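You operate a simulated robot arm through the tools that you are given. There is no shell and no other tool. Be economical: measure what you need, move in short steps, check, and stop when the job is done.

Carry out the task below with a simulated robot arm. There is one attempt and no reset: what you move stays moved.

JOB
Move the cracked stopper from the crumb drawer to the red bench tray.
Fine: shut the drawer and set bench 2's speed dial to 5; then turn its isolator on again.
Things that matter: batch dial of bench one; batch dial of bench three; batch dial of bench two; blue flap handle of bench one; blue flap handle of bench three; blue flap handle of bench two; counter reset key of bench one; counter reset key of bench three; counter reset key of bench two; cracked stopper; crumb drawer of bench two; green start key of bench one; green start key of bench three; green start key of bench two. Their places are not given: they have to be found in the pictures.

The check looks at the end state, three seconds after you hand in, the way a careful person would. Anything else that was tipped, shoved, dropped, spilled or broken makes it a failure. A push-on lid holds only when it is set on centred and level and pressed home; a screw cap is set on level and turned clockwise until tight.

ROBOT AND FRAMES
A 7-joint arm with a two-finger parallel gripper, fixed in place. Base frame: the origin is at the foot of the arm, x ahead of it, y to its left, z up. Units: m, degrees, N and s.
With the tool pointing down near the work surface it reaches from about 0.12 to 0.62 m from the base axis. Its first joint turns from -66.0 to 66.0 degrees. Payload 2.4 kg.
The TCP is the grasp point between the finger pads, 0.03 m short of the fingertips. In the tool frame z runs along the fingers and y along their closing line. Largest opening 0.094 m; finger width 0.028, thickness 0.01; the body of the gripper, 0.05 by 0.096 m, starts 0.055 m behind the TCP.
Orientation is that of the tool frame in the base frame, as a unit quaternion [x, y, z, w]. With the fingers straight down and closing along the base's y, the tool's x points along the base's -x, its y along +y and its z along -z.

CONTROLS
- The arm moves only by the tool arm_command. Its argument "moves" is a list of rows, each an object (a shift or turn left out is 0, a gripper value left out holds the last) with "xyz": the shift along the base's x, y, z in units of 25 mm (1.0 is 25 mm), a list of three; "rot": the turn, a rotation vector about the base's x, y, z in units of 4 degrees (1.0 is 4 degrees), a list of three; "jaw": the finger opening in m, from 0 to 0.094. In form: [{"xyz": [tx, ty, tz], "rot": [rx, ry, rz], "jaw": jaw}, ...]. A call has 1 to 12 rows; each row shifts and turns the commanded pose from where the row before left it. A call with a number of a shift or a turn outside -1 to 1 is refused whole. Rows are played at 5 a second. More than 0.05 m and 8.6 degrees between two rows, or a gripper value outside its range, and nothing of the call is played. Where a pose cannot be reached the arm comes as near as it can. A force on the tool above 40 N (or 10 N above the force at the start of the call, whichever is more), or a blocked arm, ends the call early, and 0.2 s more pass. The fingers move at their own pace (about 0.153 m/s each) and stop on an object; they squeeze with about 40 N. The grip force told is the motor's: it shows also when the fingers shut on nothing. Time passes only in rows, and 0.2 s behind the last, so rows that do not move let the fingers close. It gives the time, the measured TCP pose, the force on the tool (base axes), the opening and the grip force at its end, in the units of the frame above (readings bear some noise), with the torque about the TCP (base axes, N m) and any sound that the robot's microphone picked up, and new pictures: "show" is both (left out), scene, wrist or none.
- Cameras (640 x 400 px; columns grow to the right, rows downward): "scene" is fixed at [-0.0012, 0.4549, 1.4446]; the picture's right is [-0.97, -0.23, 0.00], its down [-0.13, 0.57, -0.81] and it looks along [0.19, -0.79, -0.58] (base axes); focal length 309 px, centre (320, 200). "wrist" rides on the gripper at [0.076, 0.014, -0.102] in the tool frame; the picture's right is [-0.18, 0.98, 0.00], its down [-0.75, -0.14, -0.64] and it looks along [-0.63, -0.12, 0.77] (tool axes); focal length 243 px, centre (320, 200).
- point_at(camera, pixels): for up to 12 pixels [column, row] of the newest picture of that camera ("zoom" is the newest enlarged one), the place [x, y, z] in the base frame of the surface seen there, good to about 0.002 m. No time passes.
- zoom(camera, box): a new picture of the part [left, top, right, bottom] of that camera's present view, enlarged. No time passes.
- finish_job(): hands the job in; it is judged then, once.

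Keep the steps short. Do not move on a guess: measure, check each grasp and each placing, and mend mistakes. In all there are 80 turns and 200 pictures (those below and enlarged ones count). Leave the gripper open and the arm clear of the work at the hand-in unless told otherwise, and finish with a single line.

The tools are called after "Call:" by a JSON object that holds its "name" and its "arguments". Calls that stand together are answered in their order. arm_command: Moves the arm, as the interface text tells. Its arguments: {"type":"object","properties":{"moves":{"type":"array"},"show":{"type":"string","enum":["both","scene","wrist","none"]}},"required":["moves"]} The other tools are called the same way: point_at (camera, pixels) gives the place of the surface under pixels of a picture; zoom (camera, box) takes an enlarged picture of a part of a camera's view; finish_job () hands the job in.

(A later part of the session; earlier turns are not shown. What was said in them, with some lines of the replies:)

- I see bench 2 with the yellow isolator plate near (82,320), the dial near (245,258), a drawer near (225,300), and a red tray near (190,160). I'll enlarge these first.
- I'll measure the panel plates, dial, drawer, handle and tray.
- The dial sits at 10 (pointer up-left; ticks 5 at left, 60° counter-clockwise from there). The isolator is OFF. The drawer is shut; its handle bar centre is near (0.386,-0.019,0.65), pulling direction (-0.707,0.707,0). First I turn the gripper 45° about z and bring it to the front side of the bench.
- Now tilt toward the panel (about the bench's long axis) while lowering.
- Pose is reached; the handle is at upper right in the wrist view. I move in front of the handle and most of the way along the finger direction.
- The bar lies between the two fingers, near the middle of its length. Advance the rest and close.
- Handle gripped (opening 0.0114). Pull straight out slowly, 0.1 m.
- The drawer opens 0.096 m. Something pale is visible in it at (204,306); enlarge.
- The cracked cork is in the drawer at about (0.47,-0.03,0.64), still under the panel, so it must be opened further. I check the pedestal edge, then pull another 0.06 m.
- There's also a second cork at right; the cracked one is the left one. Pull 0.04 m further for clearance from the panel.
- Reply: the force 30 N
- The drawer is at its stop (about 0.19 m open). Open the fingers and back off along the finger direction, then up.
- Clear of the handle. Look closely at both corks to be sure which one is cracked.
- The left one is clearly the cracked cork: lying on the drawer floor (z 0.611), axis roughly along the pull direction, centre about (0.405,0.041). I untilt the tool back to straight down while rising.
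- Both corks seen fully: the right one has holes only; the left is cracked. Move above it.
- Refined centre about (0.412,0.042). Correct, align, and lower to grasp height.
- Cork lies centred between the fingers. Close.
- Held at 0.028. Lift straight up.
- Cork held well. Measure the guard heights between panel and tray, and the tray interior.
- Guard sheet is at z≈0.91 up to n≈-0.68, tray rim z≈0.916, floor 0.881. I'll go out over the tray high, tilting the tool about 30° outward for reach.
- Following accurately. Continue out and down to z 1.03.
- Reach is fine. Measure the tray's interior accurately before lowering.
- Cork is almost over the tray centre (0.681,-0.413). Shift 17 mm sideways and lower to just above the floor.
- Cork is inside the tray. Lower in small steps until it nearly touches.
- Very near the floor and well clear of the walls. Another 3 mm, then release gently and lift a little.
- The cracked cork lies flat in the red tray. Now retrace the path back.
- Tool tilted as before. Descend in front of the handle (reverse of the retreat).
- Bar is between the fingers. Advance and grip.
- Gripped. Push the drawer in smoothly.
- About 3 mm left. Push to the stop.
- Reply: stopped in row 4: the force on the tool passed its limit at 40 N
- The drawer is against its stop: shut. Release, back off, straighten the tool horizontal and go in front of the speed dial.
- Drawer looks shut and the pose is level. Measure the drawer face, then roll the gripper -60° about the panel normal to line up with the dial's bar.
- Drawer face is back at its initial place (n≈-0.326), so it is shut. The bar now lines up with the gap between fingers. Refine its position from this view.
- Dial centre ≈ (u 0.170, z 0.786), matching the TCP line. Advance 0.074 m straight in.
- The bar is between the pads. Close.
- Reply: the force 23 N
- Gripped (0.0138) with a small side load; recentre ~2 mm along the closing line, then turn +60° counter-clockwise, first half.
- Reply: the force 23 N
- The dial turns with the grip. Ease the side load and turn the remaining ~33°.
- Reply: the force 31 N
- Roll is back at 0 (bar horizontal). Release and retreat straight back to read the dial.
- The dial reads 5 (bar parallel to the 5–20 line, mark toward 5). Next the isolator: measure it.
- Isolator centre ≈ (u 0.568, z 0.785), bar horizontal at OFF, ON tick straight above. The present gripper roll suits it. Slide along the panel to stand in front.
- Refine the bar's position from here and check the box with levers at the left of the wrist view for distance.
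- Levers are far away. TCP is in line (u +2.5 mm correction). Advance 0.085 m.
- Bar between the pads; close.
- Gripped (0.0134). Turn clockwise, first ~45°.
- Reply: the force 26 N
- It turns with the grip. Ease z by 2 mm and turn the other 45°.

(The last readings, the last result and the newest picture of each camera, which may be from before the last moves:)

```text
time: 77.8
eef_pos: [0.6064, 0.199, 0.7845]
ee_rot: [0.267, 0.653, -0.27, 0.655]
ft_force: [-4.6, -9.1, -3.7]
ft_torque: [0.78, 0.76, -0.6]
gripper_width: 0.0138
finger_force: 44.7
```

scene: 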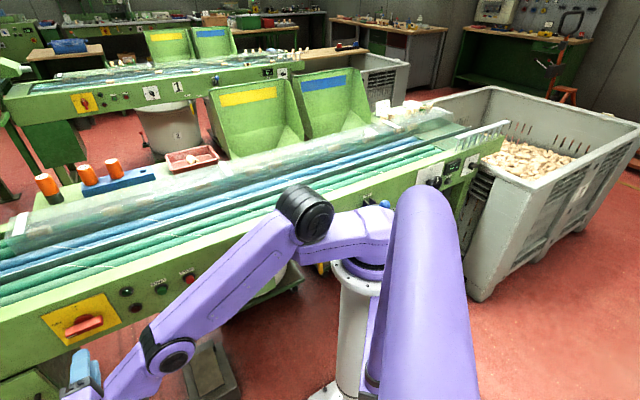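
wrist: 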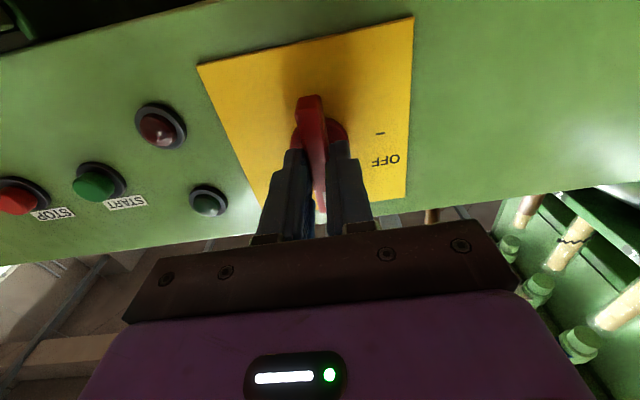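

Turned 90°. Release and retreat to read it.

Call:
{"name": "arm_command", "arguments": {"moves": [{"jaw": 0.035}, {}, {"xyz": [-0.5, 0.5, 0]}, {"xyz": [-0.6, 0.6, 0]}, {"xyz": [-0.6, 0.6, 0]}, {"xyz": [-0.7, 0.7, 0]}, {}]}}

Call:
{"name": "zoom", "arguments": {"camera": "scene", "box": [30, 270, 150, 350]}}

Call:
{"name": "zoom", "arguments": {"camera": "wrist", "box": [200, 20, 440, 220]}}

```text
time: 79.4
eef_pos: [0.5454, 0.2606, 0.7847]
ee_rot: [0.266, 0.653, -0.27, 0.655]
ft_force: [-0.2, 0.2, -0.1]
ft_torque: [0.02, 0.01, 0.0]
gripper_width: 0.0351
finger_force: 0.0
```

scene: 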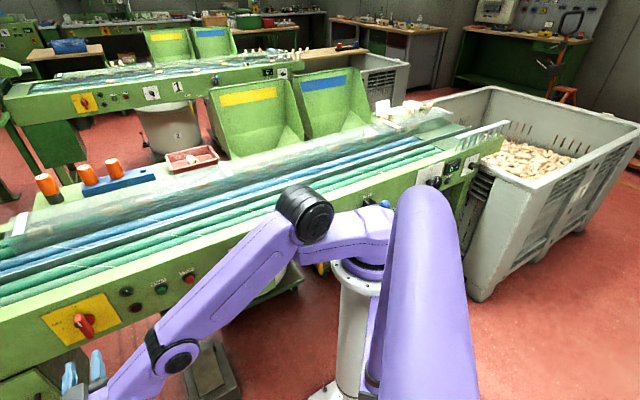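
wrist: 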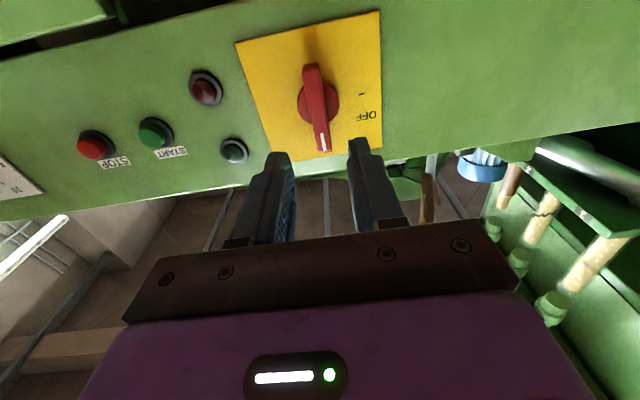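

```text
5.00 times, centred on (90, 310) of scene
```

zoom: 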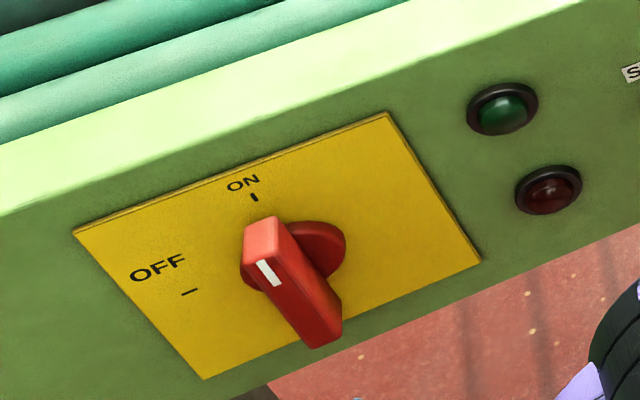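

```text
2.00 times, centred on (320, 120) of wrist
```

zoom: 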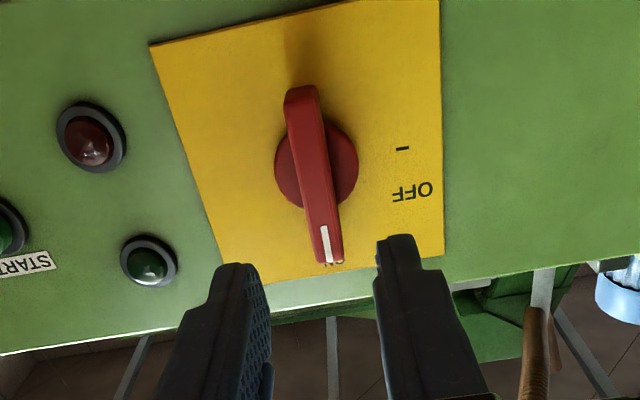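

It points at ON. Verify its angle numerically and give a last look at dial, drawer and tray.

Call:
{"name": "point_at", "arguments": {"camera": "zoom", "pixels": [[326, 240], [304, 110], [315, 180]]}}

Call:
{"name": "zoom", "arguments": {"camera": "scene", "box": [110, 120, 310, 340]}}

```text
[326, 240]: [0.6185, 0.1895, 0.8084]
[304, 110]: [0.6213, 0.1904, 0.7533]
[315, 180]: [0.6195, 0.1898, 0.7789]
```

```text
1.82 times, centred on (210, 230) of scene
```

zoom: 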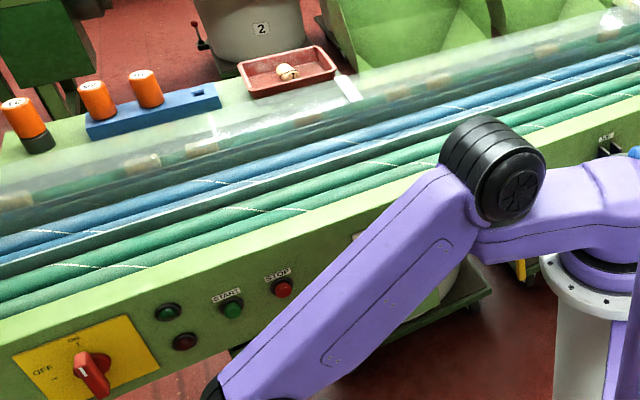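

The handle is vertical at ON. Move the arm clear, gripper open, and take a last look.

Call:
{"name": "arm_command", "arguments": {"moves": [{"xyz": [-0.4, 0.4, 0.3], "jaw": 0.09}, {"xyz": [-0.4, 0.3, 0.8]}, {"xyz": [-0.5, 0.1, 0.9]}, {"xyz": [-0.5, 0, 0.9]}, {"xyz": [-0.5, 0, 0.9]}, {"xyz": [-0.5, 0, 0.9]}, {"xyz": [-0.5, 0, 0.9]}, {"xyz": [-0.5, 0, 0.9]}, {"xyz": [-0.5, 0, 0.9]}, {}], "show": "scene"}}

Call:
{"name": "zoom", "arguments": {"camera": "scene", "box": [30, 130, 310, 350]}}

```text
time: 81.6
eef_pos: [0.4373, 0.2808, 0.9708]
ee_rot: [0.267, 0.653, -0.27, 0.655]
ft_force: [1.6, -0.1, -0.2]
ft_torque: [-0.02, 0.01, -0.04]
gripper_width: 0.0901
finger_force: 0.0
```

scene: 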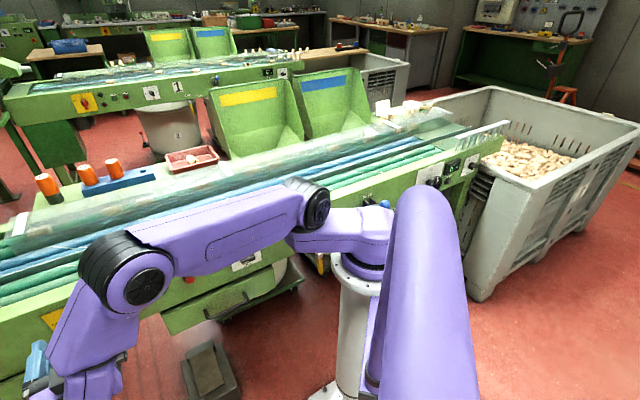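

```text
1.82 times, centred on (170, 240) of scene
```

zoom: 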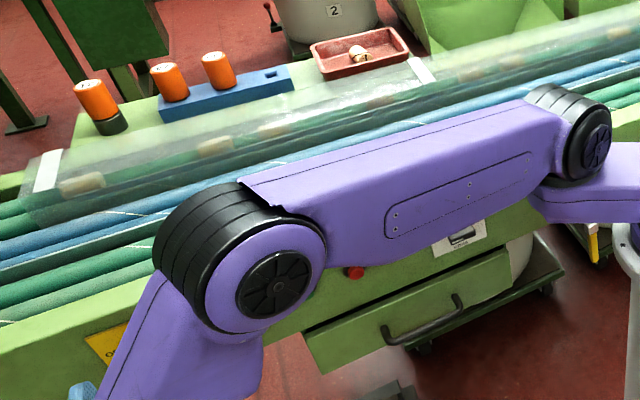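

The cork lies in the red tray, the drawer is shut, the dial reads 5, the isolator is ON, and the arm is clear with no contact force. Handing in.

Call:
{"name": "finish_job", "arguments": {}}

```text
The job is handed in.
```

The cracked stopper is in the red bench tray, the crumb drawer is shut, bench 2's speed dial is at 5, and its isolator was then turned back on.
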